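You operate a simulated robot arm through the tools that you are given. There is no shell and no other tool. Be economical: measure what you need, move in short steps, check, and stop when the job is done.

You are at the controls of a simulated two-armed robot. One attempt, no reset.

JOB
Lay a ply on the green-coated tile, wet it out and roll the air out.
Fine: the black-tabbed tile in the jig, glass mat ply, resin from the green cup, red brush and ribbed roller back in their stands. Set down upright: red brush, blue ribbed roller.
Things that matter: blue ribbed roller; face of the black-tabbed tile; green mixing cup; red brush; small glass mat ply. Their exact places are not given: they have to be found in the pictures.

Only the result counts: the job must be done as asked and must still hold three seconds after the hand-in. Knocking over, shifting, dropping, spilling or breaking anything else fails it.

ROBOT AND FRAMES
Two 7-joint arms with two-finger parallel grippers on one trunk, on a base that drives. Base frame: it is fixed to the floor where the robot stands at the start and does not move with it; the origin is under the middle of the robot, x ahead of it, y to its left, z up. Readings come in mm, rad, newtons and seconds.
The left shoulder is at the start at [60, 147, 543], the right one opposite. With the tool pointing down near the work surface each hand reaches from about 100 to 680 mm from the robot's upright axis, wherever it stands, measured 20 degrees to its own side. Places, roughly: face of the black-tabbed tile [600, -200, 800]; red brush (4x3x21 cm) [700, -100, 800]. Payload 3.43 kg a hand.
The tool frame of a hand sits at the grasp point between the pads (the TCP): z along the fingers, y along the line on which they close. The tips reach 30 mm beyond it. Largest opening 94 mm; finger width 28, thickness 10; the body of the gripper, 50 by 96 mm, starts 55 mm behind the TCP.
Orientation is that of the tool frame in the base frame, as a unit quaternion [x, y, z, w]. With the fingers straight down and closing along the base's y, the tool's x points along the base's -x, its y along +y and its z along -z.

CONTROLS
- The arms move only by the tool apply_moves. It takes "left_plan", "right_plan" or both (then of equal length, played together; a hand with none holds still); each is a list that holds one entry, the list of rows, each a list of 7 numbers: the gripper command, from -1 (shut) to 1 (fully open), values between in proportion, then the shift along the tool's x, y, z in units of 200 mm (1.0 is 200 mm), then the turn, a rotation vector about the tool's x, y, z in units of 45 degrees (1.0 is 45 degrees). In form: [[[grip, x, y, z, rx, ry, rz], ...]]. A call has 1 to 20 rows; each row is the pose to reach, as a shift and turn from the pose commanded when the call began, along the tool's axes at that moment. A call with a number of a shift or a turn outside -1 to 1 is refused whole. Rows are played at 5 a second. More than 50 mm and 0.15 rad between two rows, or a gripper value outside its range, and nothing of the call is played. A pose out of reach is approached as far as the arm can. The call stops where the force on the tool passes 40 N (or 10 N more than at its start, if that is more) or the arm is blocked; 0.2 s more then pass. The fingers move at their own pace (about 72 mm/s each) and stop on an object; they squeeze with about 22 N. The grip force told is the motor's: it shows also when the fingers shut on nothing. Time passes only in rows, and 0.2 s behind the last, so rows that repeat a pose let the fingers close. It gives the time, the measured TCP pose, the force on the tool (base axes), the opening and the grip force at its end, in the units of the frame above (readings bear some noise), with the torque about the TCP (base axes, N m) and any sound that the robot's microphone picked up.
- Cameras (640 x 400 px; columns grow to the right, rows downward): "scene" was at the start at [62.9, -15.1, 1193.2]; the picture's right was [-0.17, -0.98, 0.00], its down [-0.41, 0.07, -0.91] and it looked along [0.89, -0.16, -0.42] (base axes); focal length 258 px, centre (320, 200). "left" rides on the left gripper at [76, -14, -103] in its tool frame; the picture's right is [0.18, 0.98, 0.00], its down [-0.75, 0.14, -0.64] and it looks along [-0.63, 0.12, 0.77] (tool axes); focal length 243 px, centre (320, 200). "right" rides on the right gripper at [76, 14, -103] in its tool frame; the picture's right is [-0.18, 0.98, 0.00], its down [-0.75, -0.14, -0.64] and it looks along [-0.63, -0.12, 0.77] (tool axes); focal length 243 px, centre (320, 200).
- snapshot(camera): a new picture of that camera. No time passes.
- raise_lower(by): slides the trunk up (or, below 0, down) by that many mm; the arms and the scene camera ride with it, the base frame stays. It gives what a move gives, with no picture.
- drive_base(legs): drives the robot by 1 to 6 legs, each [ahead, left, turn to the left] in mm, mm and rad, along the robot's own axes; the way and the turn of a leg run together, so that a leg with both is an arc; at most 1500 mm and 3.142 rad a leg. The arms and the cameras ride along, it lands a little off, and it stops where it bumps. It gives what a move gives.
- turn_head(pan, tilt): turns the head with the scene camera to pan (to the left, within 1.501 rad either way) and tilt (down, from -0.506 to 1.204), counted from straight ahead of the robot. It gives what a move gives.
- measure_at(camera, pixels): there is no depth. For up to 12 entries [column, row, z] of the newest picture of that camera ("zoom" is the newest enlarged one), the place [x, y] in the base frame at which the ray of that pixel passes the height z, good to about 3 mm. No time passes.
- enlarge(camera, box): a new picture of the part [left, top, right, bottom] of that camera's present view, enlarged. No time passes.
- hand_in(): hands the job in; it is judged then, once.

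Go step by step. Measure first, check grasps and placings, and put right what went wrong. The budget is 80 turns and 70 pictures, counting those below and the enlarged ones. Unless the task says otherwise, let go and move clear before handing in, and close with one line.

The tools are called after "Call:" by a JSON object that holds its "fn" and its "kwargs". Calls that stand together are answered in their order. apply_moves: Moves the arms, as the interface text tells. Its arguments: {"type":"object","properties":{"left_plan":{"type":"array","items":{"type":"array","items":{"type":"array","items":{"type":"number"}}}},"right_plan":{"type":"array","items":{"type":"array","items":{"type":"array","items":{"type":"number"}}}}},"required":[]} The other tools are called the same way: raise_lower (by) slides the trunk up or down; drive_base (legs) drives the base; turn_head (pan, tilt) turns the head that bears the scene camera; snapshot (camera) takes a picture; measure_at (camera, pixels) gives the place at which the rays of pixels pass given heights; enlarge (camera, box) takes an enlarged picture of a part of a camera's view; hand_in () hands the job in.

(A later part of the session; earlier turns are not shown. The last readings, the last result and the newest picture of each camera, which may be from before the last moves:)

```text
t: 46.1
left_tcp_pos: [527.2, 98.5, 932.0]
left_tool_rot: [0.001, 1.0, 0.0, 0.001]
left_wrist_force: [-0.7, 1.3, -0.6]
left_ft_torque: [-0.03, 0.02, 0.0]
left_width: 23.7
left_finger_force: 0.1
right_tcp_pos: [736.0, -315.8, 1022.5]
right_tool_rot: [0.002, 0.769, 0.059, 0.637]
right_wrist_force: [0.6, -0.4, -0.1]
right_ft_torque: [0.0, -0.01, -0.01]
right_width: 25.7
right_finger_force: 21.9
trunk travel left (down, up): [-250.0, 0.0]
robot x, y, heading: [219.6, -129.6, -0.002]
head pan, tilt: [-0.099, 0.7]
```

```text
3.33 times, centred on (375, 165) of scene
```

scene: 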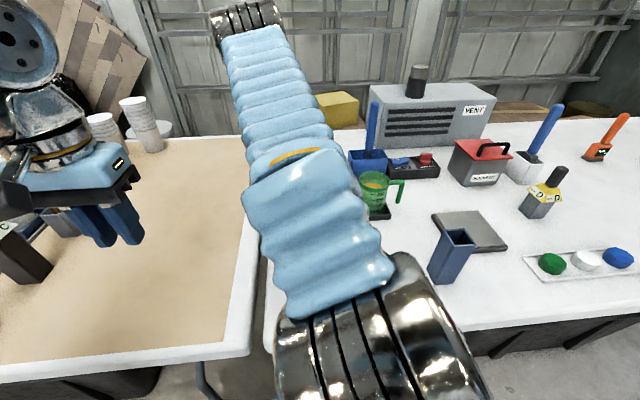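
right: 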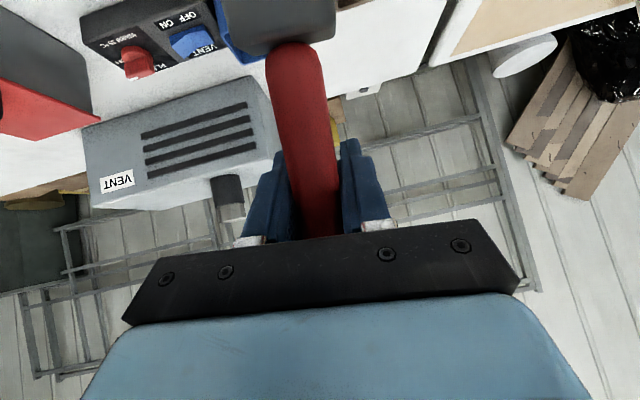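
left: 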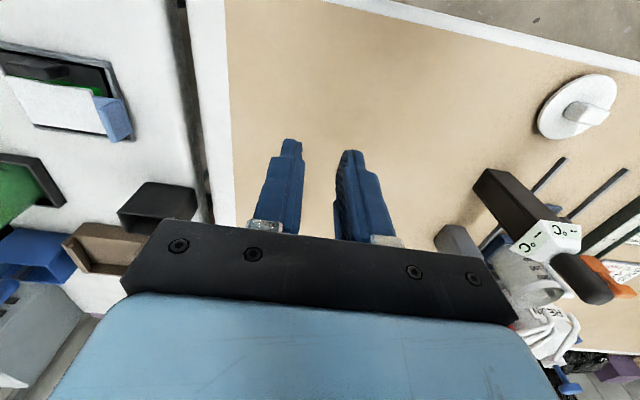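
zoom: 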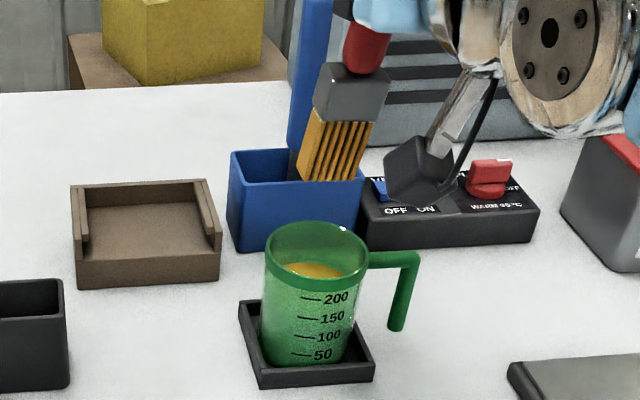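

The bristles are now orange, loaded with resin, and the cup is upright. I'll carry the brush over the ply's left half and lower to just above it.

Call:
{"fn": "apply_moves", "kwargs": {"right_plan": [[[-1, 0.039, 0.151, -0.128, 0, 0, 0], [-1, 0.077, 0.302, -0.255, 0, 0, 0], [-1, 0.116, 0.453, -0.383, 0, 0, 0], [-1, 0.154, 0.604, -0.51, 0, 0, 0], [-1, 0.193, 0.755, -0.638, 0, 0, 0], [-1, 0.193, 0.755, -0.638, 0, 0, 0]]]}}

Call:
{"fn": "apply_moves", "kwargs": {"right_plan": [[[-1, 0.19, -0.018, 0.035, 0, 0, 0], [-1, 0.38, -0.036, 0.07, 0, 0, 0], [-1, 0.5, -0.048, 0.094, 0, 0, 0], [-1, 0.5, -0.048, 0.094, 0, 0, 0]]]}}

Call:
{"fn": "snapshot", "kwargs": {"camera": "left"}}

```text
t: 47.5
left_tcp_pos: [527.3, 98.2, 932.6]
left_tool_rot: [0.002, 1.0, 0.0, 0.001]
left_wrist_force: [-0.3, -0.5, -0.7]
left_ft_torque: [0.04, 0.03, -0.01]
left_width: 23.5
left_finger_force: 0.0
right_tcp_pos: [592.3, -174.7, 1026.8]
right_tool_rot: [0.003, 0.77, 0.059, 0.636]
right_wrist_force: [0.4, 0.2, -0.9]
right_ft_torque: [0.01, 0.01, 0.0]
right_width: 25.9
right_finger_force: 22.2
trunk travel left (down, up): [-250.0, 0.0]
robot x, y, heading: [219.5, -129.6, -0.003]
head pan, tilt: [-0.099, 0.7]
```

```text
t: 48.5
left_tcp_pos: [528.7, 98.4, 933.0]
left_tool_rot: [0.001, 1.0, -0.001, 0.0]
left_wrist_force: [-0.7, -0.3, 0.6]
left_ft_torque: [0.01, -0.01, 0.01]
left_width: 23.5
left_finger_force: 0.1
right_tcp_pos: [590.4, -172.9, 923.9]
right_tool_rot: [0.003, 0.769, 0.059, 0.636]
right_wrist_force: [-0.1, -0.7, -0.8]
right_ft_torque: [0.01, 0.01, 0.01]
right_width: 25.8
right_finger_force: 22.6
trunk travel left (down, up): [-250.0, 0.0]
robot x, y, heading: [219.6, -127.4, -0.004]
head pan, tilt: [-0.099, 0.7]
```

```text
7 pictures are left
```

left: 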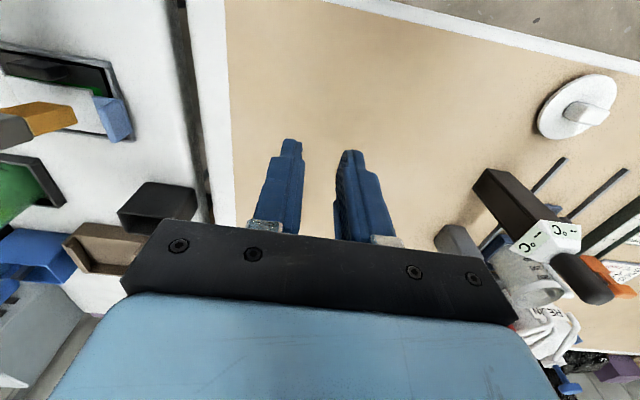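

The bristle tips are at about left-cam (68,110), just above the ply. I'll measure them against the expected tip height before touching down.

Call:
{"fn": "measure_at", "kwargs": {"camera": "left", "pixels": [[72, 112, 780], [72, 112, 770], [45, 103, 775], [76, 120, 775], [97, 97, 768], [104, 134, 752], [94, 96, 748]]}}

```text
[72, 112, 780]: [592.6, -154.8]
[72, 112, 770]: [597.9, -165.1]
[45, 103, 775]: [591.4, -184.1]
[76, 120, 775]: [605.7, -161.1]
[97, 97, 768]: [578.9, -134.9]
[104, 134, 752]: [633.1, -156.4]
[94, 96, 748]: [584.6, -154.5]
```

The tip is over the left half at y≈−168, x≈600. Lowering to first contact in small steps.

Call:
{"fn": "apply_moves", "kwargs": {"right_plan": [[[-1, 0.05, -0.005, 0.009, 0, 0, 0], [-1, 0.093, -0.009, 0.017, 0, 0, 0]]]}}

Call:
{"fn": "apply_moves", "kwargs": {"right_plan": [[[-1, 0.015, -0.0015, 0.003, 0, 0, 0], [-1, 0.03, -0.003, 0.006, 0, 0, 0]]]}}

```text
t: 49.1
left_tcp_pos: [529.1, 98.1, 932.2]
left_tool_rot: [0.001, 1.0, 0.0, 0.001]
left_wrist_force: [0.5, 0.0, 0.1]
left_ft_torque: [0.01, 0.01, 0.0]
left_width: 23.8
left_finger_force: 0.0
right_tcp_pos: [591.3, -176.6, 904.2]
right_tool_rot: [0.003, 0.769, 0.058, 0.636]
right_wrist_force: [-0.4, 0.4, -1.2]
right_ft_torque: [0.0, -0.03, -0.02]
right_width: 25.4
right_finger_force: 22.2
trunk travel left (down, up): [-250.0, 0.0]
robot x, y, heading: [218.0, -124.6, -0.004]
head pan, tilt: [-0.099, 0.7]
```

```text
t: 49.7
left_tcp_pos: [528.8, 98.9, 932.9]
left_tool_rot: [0.002, 1.0, 0.001, 0.001]
left_wrist_force: [-0.1, 0.5, 0.7]
left_ft_torque: [-0.02, 0.0, 0.01]
left_width: 23.5
left_finger_force: 0.0
right_tcp_pos: [591.3, -176.0, 897.4]
right_tool_rot: [0.003, 0.769, 0.058, 0.636]
right_wrist_force: [-0.3, 0.0, -0.2]
right_ft_torque: [0.02, -0.01, 0.0]
right_width: 25.8
right_finger_force: 22.1
trunk travel left (down, up): [-250.0, 0.0]
robot x, y, heading: [220.6, -128.6, -0.003]
head pan, tilt: [-0.099, 0.7]
```

No contact yet at z 898. Continuing in 2 mm steps.

Call:
{"fn": "apply_moves", "kwargs": {"right_plan": [[[-1, 0.01, -0.001, 0.002, 0, 0, 0], [-1, 0.02, -0.002, 0.004, 0, 0, 0]]]}}

Call:
{"fn": "apply_moves", "kwargs": {"right_plan": [[[-1, 0.01, -0.001, 0.002, 0, 0, 0], [-1, 0.02, -0.002, 0.004, 0, 0, 0]]]}}

Call:
{"fn": "enlarge", "kwargs": {"camera": "left", "box": [0, 50, 140, 160]}}

```text
t: 50.3
left_tcp_pos: [527.4, 98.1, 933.3]
left_tool_rot: [0.002, 1.0, 0.0, 0.001]
left_wrist_force: [-0.3, 0.3, 0.7]
left_ft_torque: [0.02, -0.01, 0.0]
left_width: 23.5
left_finger_force: 0.0
right_tcp_pos: [592.6, -176.8, 895.9]
right_tool_rot: [0.004, 0.769, 0.058, 0.636]
right_wrist_force: [-0.2, -0.6, 1.7]
right_ft_torque: [-0.02, 0.03, -0.01]
right_width: 25.9
right_finger_force: 22.1
trunk travel left (down, up): [-250.0, 0.0]
robot x, y, heading: [224.1, -131.0, -0.01]
head pan, tilt: [-0.099, 0.7]
```

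```text
t: 50.9
left_tcp_pos: [526.9, 98.8, 934.8]
left_tool_rot: [0.002, 1.0, 0.0, 0.0]
left_wrist_force: [0.0, -0.4, -0.8]
left_ft_torque: [-0.02, 0.02, 0.01]
left_width: 23.7
left_finger_force: 0.1
right_tcp_pos: [590.8, -177.0, 893.3]
right_tool_rot: [0.002, 0.768, 0.06, 0.637]
right_wrist_force: [0.2, 0.0, 16.7]
right_ft_torque: [0.01, 0.11, -0.02]
right_width: 25.9
right_finger_force: 22.4
trunk travel left (down, up): [-250.0, 0.0]
robot x, y, heading: [219.3, -130.7, -0.009]
head pan, tilt: [-0.099, 0.7]
```

```text
3.64 times, centred on (70, 105) of left
```

zoom: 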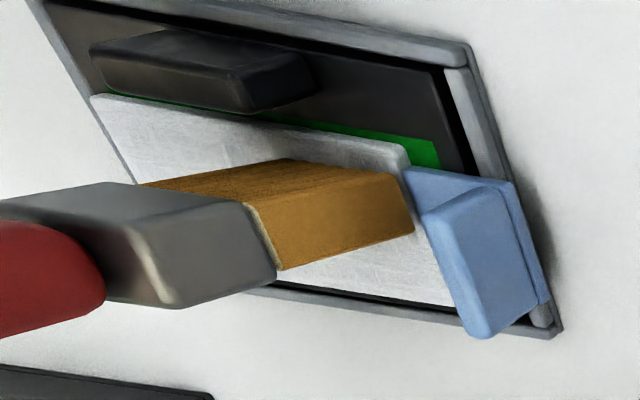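

The bristles touch the ply's left half at z≈894 (17 N). I'll ease up 1.5 mm and brush over the whole ply with light strokes.

Call:
{"fn": "apply_moves", "kwargs": {"right_plan": [[[-1, -0.0073, 0.0007, -0.0014, 0, 0, 0], [-1, -0.0235, -0.0053, 0.0817, 0, 0, 0], [-1, -0.0073, 0.0007, -0.0014, 0, 0, 0], [-1, 0.007, 0.006, -0.0748, 0, 0, 0], [-1, -0.0014, -0.0984, -0.084, 0, 0, 0], [-1, -0.0157, -0.1037, -0.0106, 0, 0, 0], [-1, -0.0319, -0.1097, 0.0725, 0, 0, 0], [-1, -0.0403, -0.2141, 0.0632, 0, 0, 0], [-1, -0.0241, -0.208, -0.0199, 0, 0, 0], [-1, -0.0098, -0.2028, -0.0933, 0, 0, 0]]]}}

Call:
{"fn": "enlarge", "kwargs": {"camera": "left", "box": [0, 50, 140, 160]}}

```text
t: 53.1
left_tcp_pos: [528.4, 98.6, 933.4]
left_tool_rot: [0.003, 1.0, -0.001, 0.0]
left_wrist_force: [0.1, 0.8, -1.0]
left_ft_torque: [-0.01, 0.01, -0.03]
left_width: 23.6
left_finger_force: 0.0
right_tcp_pos: [578.2, -219.2, 892.1]
right_tool_rot: [0.003, 0.769, 0.058, 0.636]
right_wrist_force: [3.3, 1.0, -1.1]
right_ft_torque: [0.03, -0.3, -0.09]
right_width: 25.6
right_finger_force: 21.9
trunk travel left (down, up): [-250.0, 0.0]
robot x, y, heading: [224.5, -129.0, 0.002]
head pan, tilt: [-0.099, 0.7]
```

```text
3.64 times, centred on (70, 105) of left
```

zoom: 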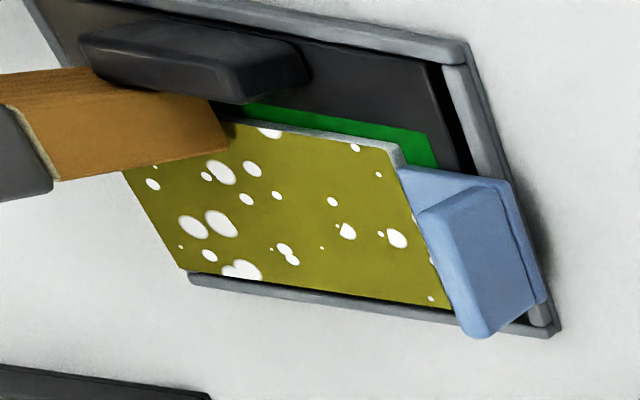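

The ply is wetted out all over (olive, with white air bubbles left for the roller). I'll lift off slightly forward and carry the brush over its stand.

Call:
{"fn": "apply_moves", "kwargs": {"right_plan": [[[-1, -0.02, -0.001, 0.03, 0, 0, 0], [-1, -0.15, 0.012, 0.005, 0, 0, 0], [-1, -0.35, 0.03, -0.035, 0, 0, 0], [-1, -0.592, 0.054, -0.086, 0, 0, 0]]]}}

Call:
{"fn": "apply_moves", "kwargs": {"right_plan": [[[-1, -0.02, 0.103, 0.164, 0, 0, 0], [-1, -0.04, 0.207, 0.328, 0, 0, 0], [-1, -0.062, 0.31, 0.491, 0, 0, 0], [-1, -0.082, 0.414, 0.655, 0, 0, 0], [-1, -0.103, 0.517, 0.819, 0, 0, 0], [-1, -0.103, 0.517, 0.819, 0, 0, 0]]]}}

Call:
{"fn": "enlarge", "kwargs": {"camera": "scene", "box": [220, 110, 340, 250]}}

```text
t: 54.1
left_tcp_pos: [527.8, 98.6, 933.4]
left_tool_rot: [0.002, 1.0, 0.0, 0.001]
left_wrist_force: [0.5, -0.6, -0.7]
left_ft_torque: [-0.02, -0.02, 0.0]
left_width: 23.6
left_finger_force: 0.0
right_tcp_pos: [581.1, -221.8, 1013.2]
right_tool_rot: [0.003, 0.77, 0.059, 0.636]
right_wrist_force: [-0.7, -1.0, -0.6]
right_ft_torque: [0.01, -0.04, -0.01]
right_width: 25.7
right_finger_force: 22.4
trunk travel left (down, up): [-250.0, 0.0]
robot x, y, heading: [220.1, -129.6, -0.003]
head pan, tilt: [-0.099, 0.7]
```

```text
t: 55.5
left_tcp_pos: [528.8, 100.4, 932.7]
left_tool_rot: [0.003, 1.0, -0.001, 0.001]
left_wrist_force: [0.0, 0.4, 0.8]
left_ft_torque: [0.01, -0.02, 0.0]
left_width: 23.6
left_finger_force: 0.2
right_tcp_pos: [694.8, -59.9, 1040.2]
right_tool_rot: [-0.033, 0.757, 0.131, 0.64]
right_wrist_force: [-0.5, 1.0, -0.8]
right_ft_torque: [0.01, -0.04, 0.0]
right_width: 26.0
right_finger_force: 22.6
trunk travel left (down, up): [-250.0, 0.0]
robot x, y, heading: [216.2, -129.9, -0.003]
head pan, tilt: [-0.099, 0.7]
stopped in row 6 (right hand): the arm was blocked; the commanded pose is now the measured one
```

```text
2.86 times, centred on (280, 180) of scene
```

zoom: 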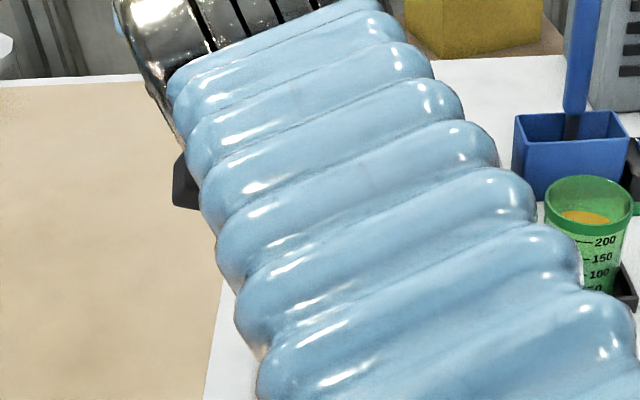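

The arm hit a joint limit on the way (it stopped at 695, −60) and the brush is still held. I'll go back to the good pose, raise the left hand out of the way, and shift the base to the left so the stand lies more to the right arm's side.

Call:
{"fn": "apply_moves", "kwargs": {"right_plan": [[[-1, 0.0185, -0.137, -0.132, 0.05, 0.005, -0.01], [-1, 0.037, -0.275, -0.264, 0.1, 0.01, -0.022], [-1, 0.0555, -0.412, -0.396, 0.15, 0.015, -0.034], [-1, 0.074, -0.55, -0.528, 0.201, 0.021, -0.045], [-1, 0.0925, -0.687, -0.66, 0.201, 0.021, -0.045]]], "left_plan": [[[-0.5, 0.1, 0, -0.06, 0, 0, 0], [-0.5, 0.2, 0, -0.12, 0, 0, 0], [-0.5, 0.3, 0, -0.18, 0, 0, 0], [-0.5, 0.4, 0, -0.24, 0, 0, 0], [-0.5, 0.5, 0, -0.3, 0, 0, 0]]]}}

Call:
{"fn": "drive_base", "kwargs": {"legs": [[0, 180, 0]]}}

```text
t: 56.7
left_tcp_pos: [438.6, 96.3, 983.2]
left_tool_rot: [0.003, 1.0, -0.001, 0.001]
left_wrist_force: [1.3, 0.1, -0.3]
left_ft_torque: [-0.01, -0.02, -0.01]
left_width: 23.6
left_finger_force: 0.1
left hand out of reach, approached as far as the arm can: row 5
right_tcp_pos: [592.7, -220.0, 1022.0]
right_tool_rot: [0.004, 0.77, 0.058, 0.635]
right_wrist_force: [-1.0, 1.3, -0.6]
right_ft_torque: [-0.02, 0.01, -0.03]
right_width: 25.8
right_finger_force: 21.3
trunk travel left (down, up): [-250.0, 0.0]
robot x, y, heading: [220.6, -129.3, -0.002]
head pan, tilt: [-0.099, 0.7]
```

```text
t: 58.2
left_tcp_pos: [440.8, 276.2, 982.5]
left_tool_rot: [0.004, 1.0, 0.0, 0.001]
left_wrist_force: [-0.2, 0.7, -0.8]
left_ft_torque: [0.01, 0.01, 0.01]
left_width: 23.5
left_finger_force: 0.1
right_tcp_pos: [593.0, -40.8, 1021.8]
right_tool_rot: [0.006, 0.77, 0.057, 0.636]
right_wrist_force: [-0.1, -0.8, -0.4]
right_ft_torque: [-0.01, -0.01, 0.02]
right_width: 25.8
right_finger_force: 21.4
trunk travel left (down, up): [-250.0, 0.0]
robot x, y, heading: [219.1, 54.4, -0.005]
head pan, tilt: [-0.099, 0.7]
```

The base is shifted. I'll carry the brush above its stand and check its position with one picture.

Call:
{"fn": "apply_moves", "kwargs": {"right_plan": [[[-1, -0.02, -0.093, 0.174, 0, 0, 0], [-1, -0.04, -0.186, 0.348, 0, 0, 0], [-1, -0.06, -0.279, 0.522, 0, 0, 0], [-1, -0.08, -0.372, 0.697, 0, 0, 0], [-1, -0.08, -0.372, 0.697, 0, 0, 0]]]}}

Call:
{"fn": "turn_head", "kwargs": {"pan": -0.35, "tilt": 0.6}}

Call:
{"fn": "enlarge", "kwargs": {"camera": "scene", "box": [200, 90, 440, 240]}}

```text
t: 59.4
left_tcp_pos: [442.5, 274.7, 983.5]
left_tool_rot: [0.005, 1.0, 0.0, 0.001]
left_wrist_force: [-0.2, 0.0, -0.6]
left_ft_torque: [-0.01, -0.02, 0.02]
left_width: 23.3
left_finger_force: 0.1
right_tcp_pos: [737.0, -103.6, 1003.3]
right_tool_rot: [0.005, 0.769, 0.057, 0.637]
right_wrist_force: [0.5, 0.1, -1.0]
right_ft_torque: [-0.03, 0.01, 0.02]
right_width: 25.9
right_finger_force: 21.8
trunk travel left (down, up): [-250.0, 0.0]
robot x, y, heading: [220.1, 50.5, -0.009]
head pan, tilt: [-0.099, 0.7]
```

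```text
t: 60.1
left_tcp_pos: [440.6, 276.6, 982.9]
left_tool_rot: [0.004, 1.0, 0.0, 0.001]
left_wrist_force: [0.1, -0.1, -0.3]
left_ft_torque: [0.0, 0.03, 0.02]
left_width: 23.5
left_finger_force: 0.0
right_tcp_pos: [736.2, -103.5, 1002.4]
right_tool_rot: [0.005, 0.769, 0.056, 0.637]
right_wrist_force: [0.2, 0.5, -1.3]
right_ft_torque: [-0.01, -0.02, 0.02]
right_width: 25.8
right_finger_force: 22.0
trunk travel left (down, up): [-250.0, 0.0]
robot x, y, heading: [218.0, 55.4, -0.006]
head pan, tilt: [-0.351, 0.6]
```

```text
2.67 times, centred on (320, 165) of scene
```

zoom: 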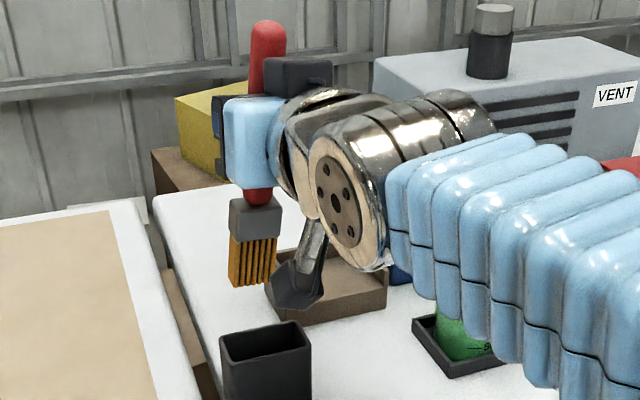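

Good view: bristle tips at (253,286), stand rim corners at (220,335), (300,322), (311,348) and (225,363). I'll measure them.

Call:
{"fn": "measure_at", "kwargs": {"camera": "zoom", "pixels": [[230, 284, 858], [275, 285, 858], [252, 287, 858], [252, 287, 865], [220, 335, 800], [300, 322, 800], [311, 348, 800], [225, 363, 800], [311, 348, 785], [220, 335, 785], [265, 200, 945], [265, 30, 1060]]}}

```text
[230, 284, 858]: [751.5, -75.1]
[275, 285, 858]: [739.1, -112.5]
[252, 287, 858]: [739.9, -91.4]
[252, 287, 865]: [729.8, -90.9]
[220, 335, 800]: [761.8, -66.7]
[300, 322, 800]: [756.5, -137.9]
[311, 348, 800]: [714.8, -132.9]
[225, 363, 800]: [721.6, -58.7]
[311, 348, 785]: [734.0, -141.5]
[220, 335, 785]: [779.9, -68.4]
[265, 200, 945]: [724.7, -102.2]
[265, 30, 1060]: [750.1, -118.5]
```

The rim sits near z 785 with the opening centred at about (757, −100); the bristle tip is at about (750, −94, 858). I'll shift (+7, −6) and lower into the stand.

Call:
{"fn": "apply_moves", "kwargs": {"right_plan": [[[-1, -0.009, -0.0325, 0.0315, 0, 0, 0], [-1, -0.009, -0.0325, 0.0315, 0, 0, 0], [-1, 0.11, -0.044, 0.053, 0, 0, 0], [-1, 0.22, -0.0545, 0.074, 0, 0, 0], [-1, 0.33, -0.065, 0.095, 0, 0, 0], [-1, 0.4555, -0.077, 0.119, 0, 0, 0]]]}}

Call:
{"fn": "apply_moves", "kwargs": {"right_plan": [[[-1, 0.05, -0.005, 0.009, 0, 0, 0], [-1, 0.1, -0.0095, 0.019, 0, 0, 0]]]}}

```text
t: 61.5
left_tcp_pos: [440.6, 275.7, 983.5]
left_tool_rot: [0.005, 1.0, -0.001, 0.0]
left_wrist_force: [0.1, -0.1, -0.2]
left_ft_torque: [-0.02, 0.01, 0.01]
left_width: 23.4
left_finger_force: 0.0
right_tcp_pos: [742.9, -110.8, 912.1]
right_tool_rot: [0.004, 0.768, 0.058, 0.638]
right_wrist_force: [-2.2, 3.6, 17.0]
right_ft_torque: [0.23, 0.16, 0.02]
right_width: 26.2
right_finger_force: 22.1
trunk travel left (down, up): [-250.0, 0.0]
robot x, y, heading: [222.1, 53.1, -0.008]
head pan, tilt: [-0.351, 0.6]
```

```text
t: 62.2
left_tcp_pos: [441.0, 275.6, 981.9]
left_tool_rot: [0.005, 1.0, 0.0, 0.001]
left_wrist_force: [-0.6, 1.0, -0.2]
left_ft_torque: [0.01, 0.02, 0.0]
left_width: 23.4
left_finger_force: 0.0
right_tcp_pos: [746.0, -112.0, 896.4]
right_tool_rot: [0.003, 0.762, 0.057, 0.646]
right_wrist_force: [3.4, -0.5, 16.5]
right_ft_torque: [-0.13, -0.28, 0.03]
right_width: 26.2
right_finger_force: 22.0
trunk travel left (down, up): [-250.0, 0.0]
robot x, y, heading: [221.1, 50.0, -0.009]
head pan, tilt: [-0.351, 0.6]
stopped in row 2 (right hand): the force on the tool passed its limit at 42 N (the readings are from after the stop); the commanded pose is now the measured one
```

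There was contact from z≈912 (17 N, then 42 N), too early for the floor. I need a look.

Call:
{"fn": "enlarge", "kwargs": {"camera": "scene", "box": [200, 120, 360, 260]}}

```text
2.86 times, centred on (280, 190) of scene
```

zoom: 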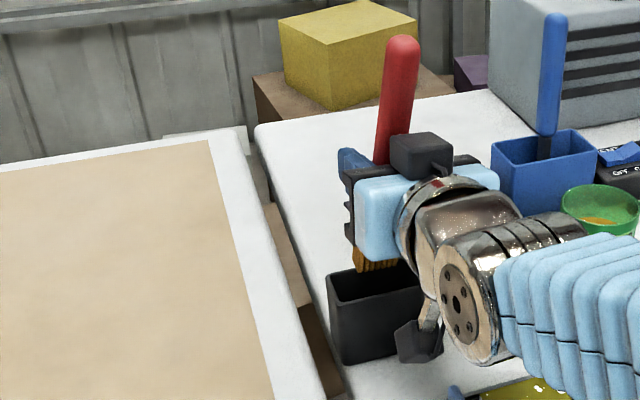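

The bristles rest on the stand's far rim and the brush leans (handle top right, tip left). I'll measure the tip and rim.

Call:
{"fn": "measure_at", "kwargs": {"camera": "zoom", "pixels": [[356, 272, 788], [392, 268, 788], [374, 271, 788], [330, 278, 785], [326, 308, 785], [403, 42, 1000], [403, 42, 980], [380, 160, 900], [380, 160, 880], [406, 262, 785]]}}

```text
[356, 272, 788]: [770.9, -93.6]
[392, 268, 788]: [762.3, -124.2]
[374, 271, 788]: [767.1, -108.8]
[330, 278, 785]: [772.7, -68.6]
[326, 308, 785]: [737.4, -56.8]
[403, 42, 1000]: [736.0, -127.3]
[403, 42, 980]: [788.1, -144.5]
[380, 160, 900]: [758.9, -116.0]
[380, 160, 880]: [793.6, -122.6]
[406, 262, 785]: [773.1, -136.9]
```

The brush now runs from its tip (773, −109, 788) to its top (745, −127, 997), so it leans 8° in x and 5° in y. I'll lift 35 mm, rotate it upright, and centre it over the stand opening (755, −103).

Call:
{"fn": "apply_moves", "kwargs": {"right_plan": [[[-1, -0.172, 0.016, -0.028, 0, 0, 0], [-1, -0.172, 0.016, -0.028, 0.0162, 0.092, -0.047], [-1, -0.164, 0.0915, -0.0365, 0.0325, 0.184, -0.0946], [-1, -0.164, 0.0915, -0.0365, 0.0325, 0.184, -0.0946]]]}}

```text
t: 63.2
left_tcp_pos: [442.1, 276.0, 983.5]
left_tool_rot: [0.005, 1.0, 0.0, 0.0]
left_wrist_force: [-0.1, 0.1, -0.1]
left_ft_torque: [0.05, -0.03, 0.05]
left_width: 23.4
left_finger_force: 0.0
right_tcp_pos: [742.5, -96.5, 928.4]
right_tool_rot: [-0.02, 0.81, 0.023, 0.586]
right_wrist_force: [-0.3, -0.3, -0.1]
right_ft_torque: [-0.01, 0.01, 0.0]
right_width: 25.7
right_finger_force: 21.8
trunk travel left (down, up): [-250.0, 0.0]
robot x, y, heading: [224.8, 50.5, -0.009]
head pan, tilt: [-0.351, 0.6]
```

I'll lower by feel: 45 mm should put the tips about 12 mm inside the stand if they are centred.

Call:
{"fn": "apply_moves", "kwargs": {"right_plan": [[[-1, 0.08, 0, 0.027, 0, 0, 0], [-1, 0.15, 0, 0.05, 0, 0, 0], [-1, 0.214, 0, 0.07, 0, 0, 0]]]}}

```text
t: 64.0
left_tcp_pos: [439.7, 276.7, 982.5]
left_tool_rot: [0.004, 1.0, 0.0, 0.001]
left_wrist_force: [-0.2, 0.5, 1.2]
left_ft_torque: [-0.02, 0.0, 0.0]
left_width: 23.6
left_finger_force: 0.0
right_tcp_pos: [744.2, -96.1, 883.4]
right_tool_rot: [-0.019, 0.809, 0.023, 0.586]
right_wrist_force: [-0.8, -0.8, -1.1]
right_ft_torque: [0.01, 0.01, -0.02]
right_width: 25.8
right_finger_force: 22.0
trunk travel left (down, up): [-250.0, 0.0]
robot x, y, heading: [220.5, 50.2, -0.013]
head pan, tilt: [-0.351, 0.6]
```

No contact at z 883, below the earlier contact level, so the tips are inside. Continuing gently.

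Call:
{"fn": "apply_moves", "kwargs": {"right_plan": [[[-1, 0.03, 0, 0.01, 0, 0, 0], [-1, 0.06, 0, 0.02, 0, 0, 0], [-1, 0.09, 0, 0.03, 0, 0, 0]]]}}

```text
t: 64.8
left_tcp_pos: [441.3, 275.8, 982.6]
left_tool_rot: [0.004, 1.0, 0.0, 0.0]
left_wrist_force: [0.1, -0.2, -0.4]
left_ft_torque: [-0.01, 0.0, 0.01]
left_width: 23.6
left_finger_force: 0.1
right_tcp_pos: [743.3, -96.1, 865.5]
right_tool_rot: [-0.019, 0.809, 0.023, 0.586]
right_wrist_force: [0.0, 0.2, -1.0]
right_ft_torque: [-0.02, 0.01, 0.04]
right_width: 25.8
right_finger_force: 21.9
trunk travel left (down, up): [-250.0, 0.0]
robot x, y, heading: [223.1, 51.7, -0.012]
head pan, tilt: [-0.351, 0.6]
```

Still free. Going down the last ~20 mm in small steps.

Call:
{"fn": "apply_moves", "kwargs": {"right_plan": [[[-1, 0.025, 0, 0.008, 0, 0, 0], [-1, 0.05, 0, 0.016, 0, 0, 0], [-1, 0.075, 0, 0.025, 0, 0, 0]]]}}

```text
t: 65.6
left_tcp_pos: [441.9, 275.4, 982.4]
left_tool_rot: [0.004, 1.0, 0.0, 0.001]
left_wrist_force: [0.4, -0.1, 0.9]
left_ft_torque: [-0.02, 0.03, 0.01]
left_width: 23.8
left_finger_force: 0.1
right_tcp_pos: [743.4, -97.2, 849.7]
right_tool_rot: [-0.02, 0.809, 0.023, 0.587]
right_wrist_force: [0.8, 0.3, -0.4]
right_ft_torque: [0.01, -0.02, -0.02]
right_width: 25.6
right_finger_force: 21.7
trunk travel left (down, up): [-250.0, 0.0]
robot x, y, heading: [218.2, 50.8, -0.007]
head pan, tilt: [-0.351, 0.6]
```

The tips should be within about 10 mm of the floor. I'll open, let the brush settle, and back straight out toward the robot, then up.

Call:
{"fn": "apply_moves", "kwargs": {"right_plan": [[[0.4, 0, 0, 0, 0, 0, 0], [0.4, 0, 0, 0, 0, 0, 0], [0.4, 0, 0, 0, 0, 0, 0], [0.4, 0.06, 0.01, -0.18, 0, 0, 0], [0.4, 0.12, 0.02, -0.36, 0, 0, 0], [0.4, 0.173, 0.033, -0.521, 0, 0, 0], [0.4, -0.02, 0.033, -0.585, 0, 0, 0], [0.4, -0.22, 0.033, -0.65, 0, 0, 0], [0.4, -0.42, 0.033, -0.715, 0, 0, 0]]]}}

```text
t: 67.6
left_tcp_pos: [441.2, 275.7, 982.4]
left_tool_rot: [0.004, 1.0, 0.0, 0.0]
left_wrist_force: [0.1, -0.6, -0.3]
left_ft_torque: [-0.01, 0.0, -0.03]
left_width: 23.9
left_finger_force: 0.0
right_tcp_pos: [633.5, -101.4, 975.4]
right_tool_rot: [-0.021, 0.81, 0.024, 0.586]
right_wrist_force: [-0.6, -0.3, -0.1]
right_ft_torque: [-0.03, 0.0, 0.03]
right_width: 65.8
right_finger_force: 0.1
trunk travel left (down, up): [-250.0, 0.0]
robot x, y, heading: [222.1, 53.0, -0.006]
head pan, tilt: [-0.351, 0.6]
```

The brush is released (opening 66 mm, no forces). I'll drive back right and, from the last zoom, measure the blue roller handle (top 556,15; lower end 546,152).

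Call:
{"fn": "measure_at", "kwargs": {"camera": "zoom", "pixels": [[556, 16, 955], [556, 16, 945], [550, 90, 880], [546, 135, 835], [546, 135, 825], [492, 170, 785], [600, 135, 785], [595, 175, 785], [600, 200, 817]]}}

Call:
{"fn": "drive_base", "kwargs": {"legs": [[0, -182, 0.005]]}}

```text
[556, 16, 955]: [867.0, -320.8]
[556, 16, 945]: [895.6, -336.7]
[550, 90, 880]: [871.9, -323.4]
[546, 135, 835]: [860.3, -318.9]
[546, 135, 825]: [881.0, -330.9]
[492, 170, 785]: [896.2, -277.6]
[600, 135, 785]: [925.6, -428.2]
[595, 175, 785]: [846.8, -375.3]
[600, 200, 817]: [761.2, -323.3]
```

```text
t: 69.1
left_tcp_pos: [440.0, 92.1, 984.0]
left_tool_rot: [0.006, 1.0, 0.0, 0.001]
left_wrist_force: [0.2, 0.6, 0.0]
left_ft_torque: [0.01, 0.03, -0.02]
left_width: 23.4
left_finger_force: 0.0
right_tcp_pos: [631.6, -285.9, 974.0]
right_tool_rot: [-0.018, 0.81, 0.022, 0.586]
right_wrist_force: [-0.1, 0.2, 0.5]
right_ft_torque: [-0.01, -0.01, 0.01]
right_width: 65.6
right_finger_force: 0.1
trunk travel left (down, up): [-250.0, 0.0]
robot x, y, heading: [218.9, -129.9, -0.013]
head pan, tilt: [-0.351, 0.6]
```

The handle is at about (879, −329), top ~950. I'll move in and grasp at z≈912.

Call:
{"fn": "apply_moves", "kwargs": {"right_plan": [[[0.6, 0.001, -0.066, 0.191, 0, 0, 0], [0.6, 0.001, -0.131, 0.383, 0, 0, 0], [0.6, 0.002, -0.197, 0.574, 0, 0, 0], [0.6, 0.002, -0.262, 0.7655, 0, 0, 0], [0.6, 0.002, -0.262, 0.7655, 0, 0, 0]]]}}

Call:
{"fn": "apply_moves", "kwargs": {"right_plan": [[[0.6, -0.031, -0.01, 0.163, 0, 0, 0], [0.6, -0.062, -0.02, 0.326, 0, 0, 0], [0.6, -0.093, -0.031, 0.489, 0, 0, 0], [-1, -0.093, -0.031, 0.489, 0, 0, 0], [-1, -0.093, -0.031, 0.489, 0, 0, 0], [-1, -0.093, -0.031, 0.489, 0, 0, 0], [-1, -0.093, -0.031, 0.489, 0, 0, 0]]]}}

```text
t: 70.3
left_tcp_pos: [439.6, 92.4, 982.4]
left_tool_rot: [0.007, 1.0, 0.0, 0.001]
left_wrist_force: [0.0, -0.7, -1.0]
left_ft_torque: [0.0, 0.02, 0.02]
left_width: 23.7
left_finger_force: 0.1
right_tcp_pos: [776.1, -327.5, 925.4]
right_tool_rot: [-0.018, 0.81, 0.021, 0.586]
right_wrist_force: [0.7, -0.2, -0.3]
right_ft_torque: [0.01, 0.01, 0.02]
right_width: 75.2
right_finger_force: 0.1
trunk travel left (down, up): [-250.0, 0.0]
robot x, y, heading: [219.2, -127.7, -0.013]
head pan, tilt: [-0.351, 0.6]
```

```text
t: 71.9
left_tcp_pos: [440.5, 92.2, 984.1]
left_tool_rot: [0.006, 1.0, 0.0, 0.001]
left_wrist_force: [-0.1, -0.2, 0.4]
left_ft_torque: [0.02, 0.02, 0.02]
left_width: 23.4
left_finger_force: 0.0
right_tcp_pos: [877.5, -328.2, 912.8]
right_tool_rot: [-0.018, 0.809, 0.022, 0.587]
right_wrist_force: [0.9, -0.9, 0.4]
right_ft_torque: [-0.18, -0.09, -0.01]
right_width: 26.2
right_finger_force: 21.5
trunk travel left (down, up): [-250.0, 0.0]
robot x, y, heading: [216.5, -129.5, -0.009]
head pan, tilt: [-0.351, 0.6]
```

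The roller is gripped (26 mm, 22 N). I'll lift it out, carry it around the cup and over the ply, and take a left-camera zoom.

Call:
{"fn": "apply_moves", "kwargs": {"right_plan": [[[-1, -0.138, 0.002, -0.046, 0, 0, 0], [-1, -0.276, 0.004, -0.091, 0, 0, 0], [-1, -0.413, 0.006, -0.137, 0, 0, 0], [-1, -0.413, 0.006, -0.137, 0, 0, 0]]]}}

Call:
{"fn": "apply_moves", "kwargs": {"right_plan": [[[-1, 0.042, 0.148, -0.12, 0, 0, 0], [-1, 0.083, 0.296, -0.239, 0, 0, 0], [-1, 0.125, 0.443, -0.359, 0, 0, 0], [-1, 0.166, 0.591, -0.478, 0, 0, 0], [-1, 0.208, 0.739, -0.598, 0, 0, 0]]]}}

Call:
{"fn": "apply_moves", "kwargs": {"right_plan": [[[-1, 0.053, 0.01, -0.16, 0, 0, 0], [-1, 0.106, 0.02, -0.32, 0, 0, 0], [-1, 0.159, 0.03, -0.48, 0, 0, 0], [-1, 0.212, 0.04, -0.64, 0, 0, 0], [-1, 0.33, 0.039, -0.601, 0, 0, 0], [-1, 0.426, 0.037, -0.57, 0, 0, 0]]]}}

Call:
{"fn": "enlarge", "kwargs": {"camera": "left", "box": [40, 70, 200, 210]}}

```text
t: 72.9
left_tcp_pos: [440.1, 92.9, 983.0]
left_tool_rot: [0.006, 1.0, -0.001, 0.0]
left_wrist_force: [-0.9, -0.5, 0.4]
left_ft_torque: [0.04, 0.0, 0.03]
left_width: 23.5
left_finger_force: 0.0
right_tcp_pos: [878.2, -329.4, 1000.1]
right_tool_rot: [-0.018, 0.81, 0.022, 0.586]
right_wrist_force: [0.2, -0.6, -0.9]
right_ft_torque: [0.0, 0.03, -0.03]
right_width: 26.0
right_finger_force: 22.2
trunk travel left (down, up): [-250.0, 0.0]
robot x, y, heading: [218.3, -131.5, -0.015]
head pan, tilt: [-0.351, 0.6]
```

```text
t: 74.1
left_tcp_pos: [440.1, 91.9, 983.7]
left_tool_rot: [0.006, 1.0, 0.0, 0.0]
left_wrist_force: [0.5, 0.1, 0.0]
left_ft_torque: [-0.02, 0.03, 0.03]
left_width: 23.4
left_finger_force: 0.0
right_tcp_pos: [743.6, -187.9, 999.3]
right_tool_rot: [-0.019, 0.81, 0.023, 0.586]
right_wrist_force: [0.3, -0.1, -1.3]
right_ft_torque: [0.0, 0.02, -0.01]
right_width: 25.8
right_finger_force: 22.3
trunk travel left (down, up): [-250.0, 0.0]
robot x, y, heading: [219.3, -133.2, -0.006]
head pan, tilt: [-0.351, 0.6]
```

```text
t: 75.5
left_tcp_pos: [439.1, 91.4, 983.9]
left_tool_rot: [0.006, 1.0, 0.0, 0.001]
left_wrist_force: [-0.8, -0.2, -0.3]
left_ft_torque: [0.01, 0.01, 0.0]
left_width: 23.2
left_finger_force: 0.0
right_tcp_pos: [606.7, -190.3, 952.8]
right_tool_rot: [-0.017, 0.809, 0.021, 0.587]
right_wrist_force: [-0.4, 0.3, -0.5]
right_ft_torque: [-0.01, 0.01, 0.02]
right_width: 26.0
right_finger_force: 21.8
trunk travel left (down, up): [-250.0, 0.0]
robot x, y, heading: [221.9, -133.5, -0.007]
head pan, tilt: [-0.351, 0.6]
```

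```text
2.86 times, centred on (120, 140) of left
```

zoom: 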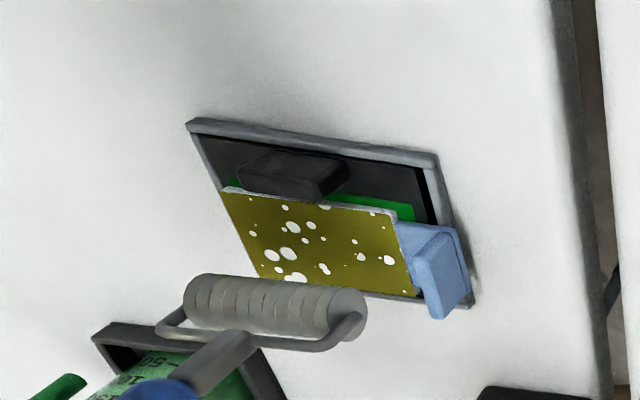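

The ribbed drum lies along y above the ply (zoom ~275,305). I'll measure it and lower 12 mm toward contact.

Call:
{"fn": "measure_at", "kwargs": {"camera": "zoom", "pixels": [[188, 283, 780], [365, 300, 780], [275, 285, 770], [275, 305, 785], [270, 305, 780]]}}

Call:
{"fn": "apply_moves", "kwargs": {"right_plan": [[[-1, 0.03, 0, 0.01, 0, 0, 0], [-1, 0.057, -0.001, 0.019, 0, 0, 0]]]}}

Call:
{"fn": "apply_moves", "kwargs": {"right_plan": [[[-1, 0.014, 0, 0.005, 0, 0, 0], [-1, 0.024, 0, 0.008, 0, 0, 0]]]}}

```text
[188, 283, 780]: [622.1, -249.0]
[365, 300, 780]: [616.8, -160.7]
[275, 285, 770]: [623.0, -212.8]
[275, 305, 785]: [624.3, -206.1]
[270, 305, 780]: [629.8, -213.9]
```

```text
t: 76.1
left_tcp_pos: [440.0, 91.5, 983.8]
left_tool_rot: [0.006, 1.0, 0.0, 0.002]
left_wrist_force: [1.5, 0.3, 0.3]
left_ft_torque: [0.04, -0.01, -0.02]
left_width: 23.8
left_finger_force: 0.0
right_tcp_pos: [609.6, -188.7, 942.5]
right_tool_rot: [-0.018, 0.81, 0.022, 0.586]
right_wrist_force: [0.7, -0.5, -1.0]
right_ft_torque: [0.02, -0.01, -0.01]
right_width: 26.0
right_finger_force: 22.0
trunk travel left (down, up): [-250.0, 0.0]
robot x, y, heading: [220.0, -132.4, -0.011]
head pan, tilt: [-0.351, 0.6]
```

```text
t: 76.7
left_tcp_pos: [439.5, 93.0, 983.6]
left_tool_rot: [0.006, 1.0, 0.0, 0.001]
left_wrist_force: [-0.2, 0.0, 0.1]
left_ft_torque: [0.0, -0.02, -0.04]
left_width: 23.4
left_finger_force: 0.2
right_tcp_pos: [608.0, -188.1, 935.9]
right_tool_rot: [-0.018, 0.81, 0.022, 0.586]
right_wrist_force: [-0.2, -0.1, -1.4]
right_ft_torque: [0.0, -0.01, -0.02]
right_width: 26.2
right_finger_force: 21.8
trunk travel left (down, up): [-250.0, 0.0]
robot x, y, heading: [221.9, -130.9, -0.012]
head pan, tilt: [-0.351, 0.6]
```

The drum centre is at about (622, −204); I'll shift +12 mm in y to centre it over the ply and keep lowering to contact.

Call:
{"fn": "apply_moves", "kwargs": {"right_plan": [[[-1, 0, 0.06, 0.0036, 0, 0, 0], [-1, 0.01, 0.06, 0.0067, 0, 0, 0], [-1, 0.014, 0.06, 0.008, 0, 0, 0]]]}}

Call:
{"fn": "apply_moves", "kwargs": {"right_plan": [[[-1, 0.005, 0, 0.0015, 0, 0, 0], [-1, 0.0095, 0, 0.003, 0, 0, 0]]]}}

```text
t: 77.5
left_tcp_pos: [440.1, 93.0, 982.4]
left_tool_rot: [0.006, 1.0, 0.0, 0.001]
left_wrist_force: [0.0, 0.3, -0.1]
left_ft_torque: [0.03, 0.01, 0.01]
left_width: 23.6
left_finger_force: 0.1
right_tcp_pos: [608.7, -175.7, 932.7]
right_tool_rot: [-0.018, 0.81, 0.022, 0.586]
right_wrist_force: [-0.1, 0.5, -1.2]
right_ft_torque: [0.0, 0.01, 0.02]
right_width: 26.0
right_finger_force: 22.4
trunk travel left (down, up): [-250.0, 0.0]
robot x, y, heading: [219.4, -133.2, -0.015]
head pan, tilt: [-0.351, 0.6]
```

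```text
t: 78.1
left_tcp_pos: [441.2, 92.3, 983.5]
left_tool_rot: [0.005, 1.0, 0.0, 0.001]
left_wrist_force: [0.1, -0.5, 0.5]
left_ft_torque: [-0.01, 0.03, 0.03]
left_width: 23.5
left_finger_force: 0.1
right_tcp_pos: [608.0, -177.2, 932.4]
right_tool_rot: [-0.018, 0.809, 0.021, 0.587]
right_wrist_force: [-0.1, -0.1, -1.1]
right_ft_torque: [0.02, -0.01, 0.04]
right_width: 26.0
right_finger_force: 21.9
trunk travel left (down, up): [-250.0, 0.0]
robot x, y, heading: [214.9, -131.1, -0.012]
head pan, tilt: [-0.351, 0.6]
```

No contact at z≈931 yet; continuing in short steps.

Call:
{"fn": "apply_moves", "kwargs": {"right_plan": [[[-1, 0.007, 0, 0.002, 0, 0, 0], [-1, 0.0143, 0, 0.0047, 0, 0, 0]]]}}

Call:
{"fn": "apply_moves", "kwargs": {"right_plan": [[[-1, 0.004, 0, 0.001, 0, 0, 0], [-1, 0.007, 0, 0.0023, 0, 0, 0]]]}}

Call:
{"fn": "apply_moves", "kwargs": {"right_plan": [[[-1, 0.004, 0, 0.001, 0, 0, 0], [-1, 0.007, 0, 0.0023, 0, 0, 0]]]}}

```text
t: 78.7
left_tcp_pos: [440.7, 93.4, 982.5]
left_tool_rot: [0.006, 1.0, -0.001, 0.001]
left_wrist_force: [-0.3, -0.3, -0.2]
left_ft_torque: [-0.04, 0.01, 0.02]
left_width: 23.7
left_finger_force: 0.0
right_tcp_pos: [608.7, -175.9, 928.2]
right_tool_rot: [-0.019, 0.81, 0.022, 0.585]
right_wrist_force: [-0.1, -0.7, -1.4]
right_ft_torque: [0.02, -0.01, -0.01]
right_width: 26.1
right_finger_force: 22.0
trunk travel left (down, up): [-250.0, 0.0]
robot x, y, heading: [214.9, -130.4, -0.009]
head pan, tilt: [-0.351, 0.6]
```

```text
t: 79.3
left_tcp_pos: [440.3, 91.4, 982.7]
left_tool_rot: [0.006, 1.0, 0.0, 0.001]
left_wrist_force: [0.0, 0.4, 0.0]
left_ft_torque: [0.0, 0.03, 0.01]
left_width: 23.4
left_finger_force: 0.1
right_tcp_pos: [609.4, -176.5, 926.1]
right_tool_rot: [-0.018, 0.81, 0.022, 0.586]
right_wrist_force: [-0.2, 0.4, -1.2]
right_ft_torque: [0.01, -0.01, 0.01]
right_width: 26.0
right_finger_force: 21.7
trunk travel left (down, up): [-250.0, 0.0]
robot x, y, heading: [220.7, -128.3, -0.017]
head pan, tilt: [-0.351, 0.6]
```

```text
t: 79.9
left_tcp_pos: [440.8, 92.1, 982.5]
left_tool_rot: [0.006, 1.0, 0.0, 0.001]
left_wrist_force: [-0.6, 0.7, 0.0]
left_ft_torque: [-0.03, 0.0, 0.04]
left_width: 23.5
left_finger_force: 0.0
right_tcp_pos: [608.2, -175.1, 926.0]
right_tool_rot: [-0.019, 0.81, 0.022, 0.586]
right_wrist_force: [-0.3, 0.4, -0.8]
right_ft_torque: [0.01, -0.01, -0.01]
right_width: 25.9
right_finger_force: 22.6
trunk travel left (down, up): [-250.0, 0.0]
robot x, y, heading: [220.7, -131.8, -0.013]
head pan, tilt: [-0.351, 0.6]
```

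Still free at ~924. Four more 1.5 mm steps.

Call:
{"fn": "apply_moves", "kwargs": {"right_plan": [[[-1, 0.007, 0, 0.0023, 0, 0, 0], [-1, 0.0095, 0, 0.003, 0, 0, 0]]]}}

Call:
{"fn": "apply_moves", "kwargs": {"right_plan": [[[-1, 0.004, 0, 0.001, 0, 0, 0], [-1, 0.007, 0, 0.0023, 0, 0, 0]]]}}

Call:
{"fn": "apply_moves", "kwargs": {"right_plan": [[[-1, 0.004, 0, 0.001, 0, 0, 0], [-1, 0.007, 0, 0.0023, 0, 0, 0]]]}}

Call:
{"fn": "apply_moves", "kwargs": {"right_plan": [[[-1, 0.004, 0, 0.001, 0, 0, 0], [-1, 0.007, 0, 0.0023, 0, 0, 0]]]}}

```text
t: 80.5
left_tcp_pos: [440.8, 92.5, 983.2]
left_tool_rot: [0.007, 1.0, 0.001, 0.001]
left_wrist_force: [0.5, 0.1, -0.9]
left_ft_torque: [-0.02, 0.01, -0.02]
left_width: 23.6
left_finger_force: 0.1
right_tcp_pos: [608.0, -175.5, 924.3]
right_tool_rot: [-0.019, 0.81, 0.023, 0.586]
right_wrist_force: [0.1, -0.4, 0.4]
right_ft_torque: [-0.05, -0.07, 0.03]
right_width: 25.9
right_finger_force: 22.2
trunk travel left (down, up): [-250.0, 0.0]
robot x, y, heading: [214.2, -131.1, -0.013]
head pan, tilt: [-0.351, 0.6]
```

```text
t: 81.1
left_tcp_pos: [439.2, 91.2, 982.7]
left_tool_rot: [0.006, 1.0, 0.001, 0.002]
left_wrist_force: [0.4, -0.9, -0.1]
left_ft_torque: [-0.01, -0.01, -0.01]
left_width: 23.3
left_finger_force: 0.0
right_tcp_pos: [608.8, -174.6, 923.5]
right_tool_rot: [-0.018, 0.809, 0.021, 0.587]
right_wrist_force: [-0.9, 0.8, 5.5]
right_ft_torque: [-0.17, 0.14, -0.03]
right_width: 26.0
right_finger_force: 21.7
trunk travel left (down, up): [-250.0, 0.0]
robot x, y, heading: [217.2, -131.1, -0.014]
head pan, tilt: [-0.351, 0.6]
```

```text
t: 81.7
left_tcp_pos: [439.1, 91.3, 983.8]
left_tool_rot: [0.007, 1.0, 0.0, 0.001]
left_wrist_force: [0.6, -0.2, 0.0]
left_ft_torque: [0.01, 0.0, -0.01]
left_width: 23.7
left_finger_force: 0.0
right_tcp_pos: [608.4, -173.9, 922.1]
right_tool_rot: [-0.018, 0.809, 0.022, 0.587]
right_wrist_force: [-0.2, 0.0, 16.3]
right_ft_torque: [-0.15, -0.01, 0.03]
right_width: 26.6
right_finger_force: 21.8
trunk travel left (down, up): [-250.0, 0.0]
robot x, y, heading: [220.5, -128.6, -0.01]
head pan, tilt: [-0.351, 0.6]
```

```text
t: 82.3
left_tcp_pos: [440.1, 92.2, 982.3]
left_tool_rot: [0.006, 1.0, 0.001, 0.001]
left_wrist_force: [0.4, 0.0, 0.2]
left_ft_torque: [-0.01, -0.02, 0.01]
left_width: 23.6
left_finger_force: 0.0
right_tcp_pos: [608.7, -175.7, 919.3]
right_tool_rot: [-0.018, 0.809, 0.022, 0.587]
right_wrist_force: [-0.1, 1.1, 15.8]
right_ft_torque: [-0.14, 0.02, -0.01]
right_width: 26.1
right_finger_force: 22.1
trunk travel left (down, up): [-250.0, 0.0]
robot x, y, heading: [220.4, -133.4, -0.011]
head pan, tilt: [-0.351, 0.6]
```

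Contact at z≈921 with 16 N. I'll roll back and forth over the ply, with a small sideways shift in the second half, then use the last picture to check.

Call:
{"fn": "apply_moves", "kwargs": {"right_plan": [[[-1, -0.0094, -0.0018, 0.0284, 0, 0, 0], [-1, -0.0173, -0.0033, 0.0521, 0, 0, 0], [-1, 0, 0, 0, 0, 0, 0], [-1, 0.0188, 0.0036, -0.0569, 0, 0, 0], [-1, 0.0393, 0.0075, -0.1185, 0, 0, 0], [-1, 0.0597, 0.0114, -0.18, 0, 0, 0], [-1, 0.0393, 0.0075, -0.1185, 0, 0, 0], [-1, 0.0188, 0.0036, -0.0569, 0, 0, 0], [-1, 0, 0, 0, 0, 0, 0], [-1, -0.0173, -0.0033, 0.0521, 0, 0, 0], [-1, 0, 0.025, 0.0015, 0, 0, 0], [-1, 0.0188, 0.0286, -0.0554, 0, 0, 0], [-1, 0.0393, 0.0325, -0.117, 0, 0, 0], [-1, 0.0597, 0.0364, -0.1785, 0, 0, 0], [-1, 0.0393, 0.0325, -0.117, 0, 0, 0], [-1, 0.0188, 0.0286, -0.0554, 0, 0, 0], [-1, 0, 0.025, 0.0015, 0, 0, 0], [-1, -0.0173, 0.0217, 0.0536, 0, 0, 0], [-1, 0, 0.0125, 0, 0, 0, 0], [-1, 0, 0, 0, 0, 0, 0]]]}}

Call:
{"fn": "apply_moves", "kwargs": {"right_plan": [[[-1, -0.0094, -0.0018, 0.0284, 0, 0, 0], [-1, -0.0173, -0.0033, 0.0521, 0, 0, 0], [-1, 0, 0, 0, 0, 0, 0], [-1, 0.0188, 0.0036, -0.0569, 0, 0, 0], [-1, 0.0393, 0.0075, -0.1185, 0, 0, 0], [-1, 0.0597, 0.0114, -0.18, 0, 0, 0], [-1, 0.0393, 0.0075, -0.1185, 0, 0, 0], [-1, 0.0188, 0.0036, -0.0569, 0, 0, 0], [-1, 0, 0, 0, 0, 0, 0], [-1, -0.0094, -0.0018, 0.0284, 0, 0, 0], [-1, -0.06, 0, -0.02, 0, 0, 0], [-1, -0.2, 0, -0.065, 0, 0, 0], [-1, -0.4, 0, -0.13, 0, 0, 0]]]}}

Call:
{"fn": "enlarge", "kwargs": {"camera": "left", "box": [40, 50, 200, 190]}}

```text
t: 86.5
left_tcp_pos: [440.2, 91.6, 982.5]
left_tool_rot: [0.006, 1.0, 0.0, 0.001]
left_wrist_force: [-1.5, -0.5, -0.2]
left_ft_torque: [-0.01, 0.02, -0.03]
left_width: 23.5
left_finger_force: 0.1
right_tcp_pos: [609.4, -177.4, 919.4]
right_tool_rot: [-0.019, 0.81, 0.022, 0.586]
right_wrist_force: [-0.1, 0.1, -0.9]
right_ft_torque: [-0.02, 0.0, 0.0]
right_width: 25.8
right_finger_force: 22.1
trunk travel left (down, up): [-250.0, 0.0]
robot x, y, heading: [220.3, -131.7, -0.011]
head pan, tilt: [-0.351, 0.6]
```

```text
t: 89.3
left_tcp_pos: [439.5, 92.7, 983.6]
left_tool_rot: [0.006, 1.0, 0.0, 0.001]
left_wrist_force: [-0.3, 0.3, 0.7]
left_ft_torque: [0.01, -0.02, -0.03]
left_width: 23.6
left_finger_force: 0.0
right_tcp_pos: [611.1, -177.8, 1003.0]
right_tool_rot: [-0.018, 0.81, 0.022, 0.586]
right_wrist_force: [-0.1, 0.4, -2.2]
right_ft_torque: [0.01, 0.06, 0.01]
right_width: 26.0
right_finger_force: 21.5
trunk travel left (down, up): [-250.0, 0.0]
robot x, y, heading: [213.3, -134.5, -0.012]
head pan, tilt: [-0.351, 0.6]
```

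```text
2.86 times, centred on (120, 120) of left
5 turns are left
```

zoom: 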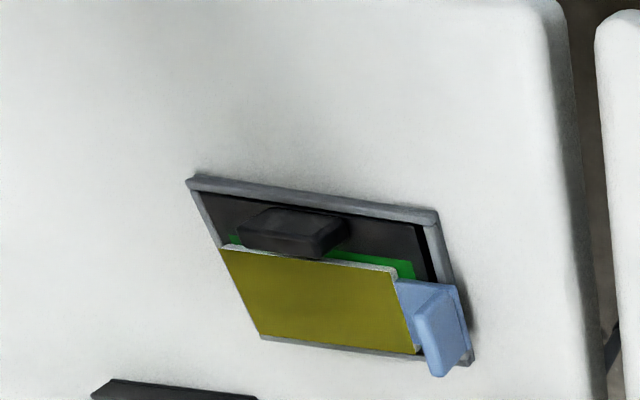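

All bubbles are gone and the ply is flat and wetted. I'll carry the roller back along the same path to above its stand.

Call:
{"fn": "apply_moves", "kwargs": {"right_plan": [[[-1, -0.049, -0.0225, 0.158, 0, 0, 0], [-1, -0.0975, -0.045, 0.316, 0, 0, 0], [-1, -0.146, -0.0675, 0.474, 0, 0, 0], [-1, -0.195, -0.09, 0.632, 0, 0, 0]]]}}

Call:
{"fn": "apply_moves", "kwargs": {"right_plan": [[[-1, -0.042, -0.148, 0.12, 0, 0, 0], [-1, -0.083, -0.296, 0.239, 0, 0, 0], [-1, -0.125, -0.443, 0.359, 0, 0, 0], [-1, -0.166, -0.591, 0.478, 0, 0, 0], [-1, -0.208, -0.739, 0.598, 0, 0, 0], [-1, -0.208, -0.739, 0.598, 0, 0, 0]]]}}

Call:
{"fn": "apply_moves", "kwargs": {"right_plan": [[[-1, 0, 0, 0, 0, 0, 0], [-1, 0, 0, 0, 0, 0, 0]]]}}

```text
t: 90.3
left_tcp_pos: [440.0, 92.3, 982.6]
left_tool_rot: [0.006, 1.0, 0.001, 0.001]
left_wrist_force: [0.5, 0.3, 0.7]
left_ft_torque: [0.0, -0.02, 0.01]
left_width: 23.6
left_finger_force: 0.1
right_tcp_pos: [741.2, -189.5, 1003.2]
right_tool_rot: [-0.018, 0.81, 0.022, 0.586]
right_wrist_force: [-0.2, 0.4, -1.5]
right_ft_torque: [0.01, -0.01, 0.0]
right_width: 26.0
right_finger_force: 22.3
trunk travel left (down, up): [-250.0, 0.0]
robot x, y, heading: [216.8, -129.4, -0.018]
head pan, tilt: [-0.351, 0.6]
```

```text
t: 91.7
left_tcp_pos: [440.2, 93.0, 983.4]
left_tool_rot: [0.006, 1.0, 0.0, 0.001]
left_wrist_force: [0.3, -0.6, -0.9]
left_ft_torque: [-0.01, 0.03, 0.0]
left_width: 23.4
left_finger_force: 0.0
right_tcp_pos: [877.1, -328.3, 1000.3]
right_tool_rot: [-0.018, 0.81, 0.022, 0.586]
right_wrist_force: [0.1, 0.6, -1.3]
right_ft_torque: [-0.02, -0.03, 0.01]
right_width: 26.1
right_finger_force: 22.2
trunk travel left (down, up): [-250.0, 0.0]
robot x, y, heading: [218.2, -132.9, -0.011]
head pan, tilt: [-0.351, 0.6]
```

```text
t: 92.3
left_tcp_pos: [440.7, 92.2, 982.2]
left_tool_rot: [0.006, 1.0, 0.0, 0.001]
left_wrist_force: [0.1, -0.7, -0.2]
left_ft_torque: [0.03, 0.0, 0.01]
left_width: 23.4
left_finger_force: 0.0
right_tcp_pos: [878.6, -328.6, 1000.4]
right_tool_rot: [-0.018, 0.81, 0.022, 0.586]
right_wrist_force: [0.4, -0.8, -1.7]
right_ft_torque: [0.0, 0.03, 0.0]
right_width: 25.9
right_finger_force: 21.5
trunk travel left (down, up): [-250.0, 0.0]
robot x, y, heading: [217.8, -133.6, -0.017]
head pan, tilt: [-0.351, 0.6]
4 turns are left
```

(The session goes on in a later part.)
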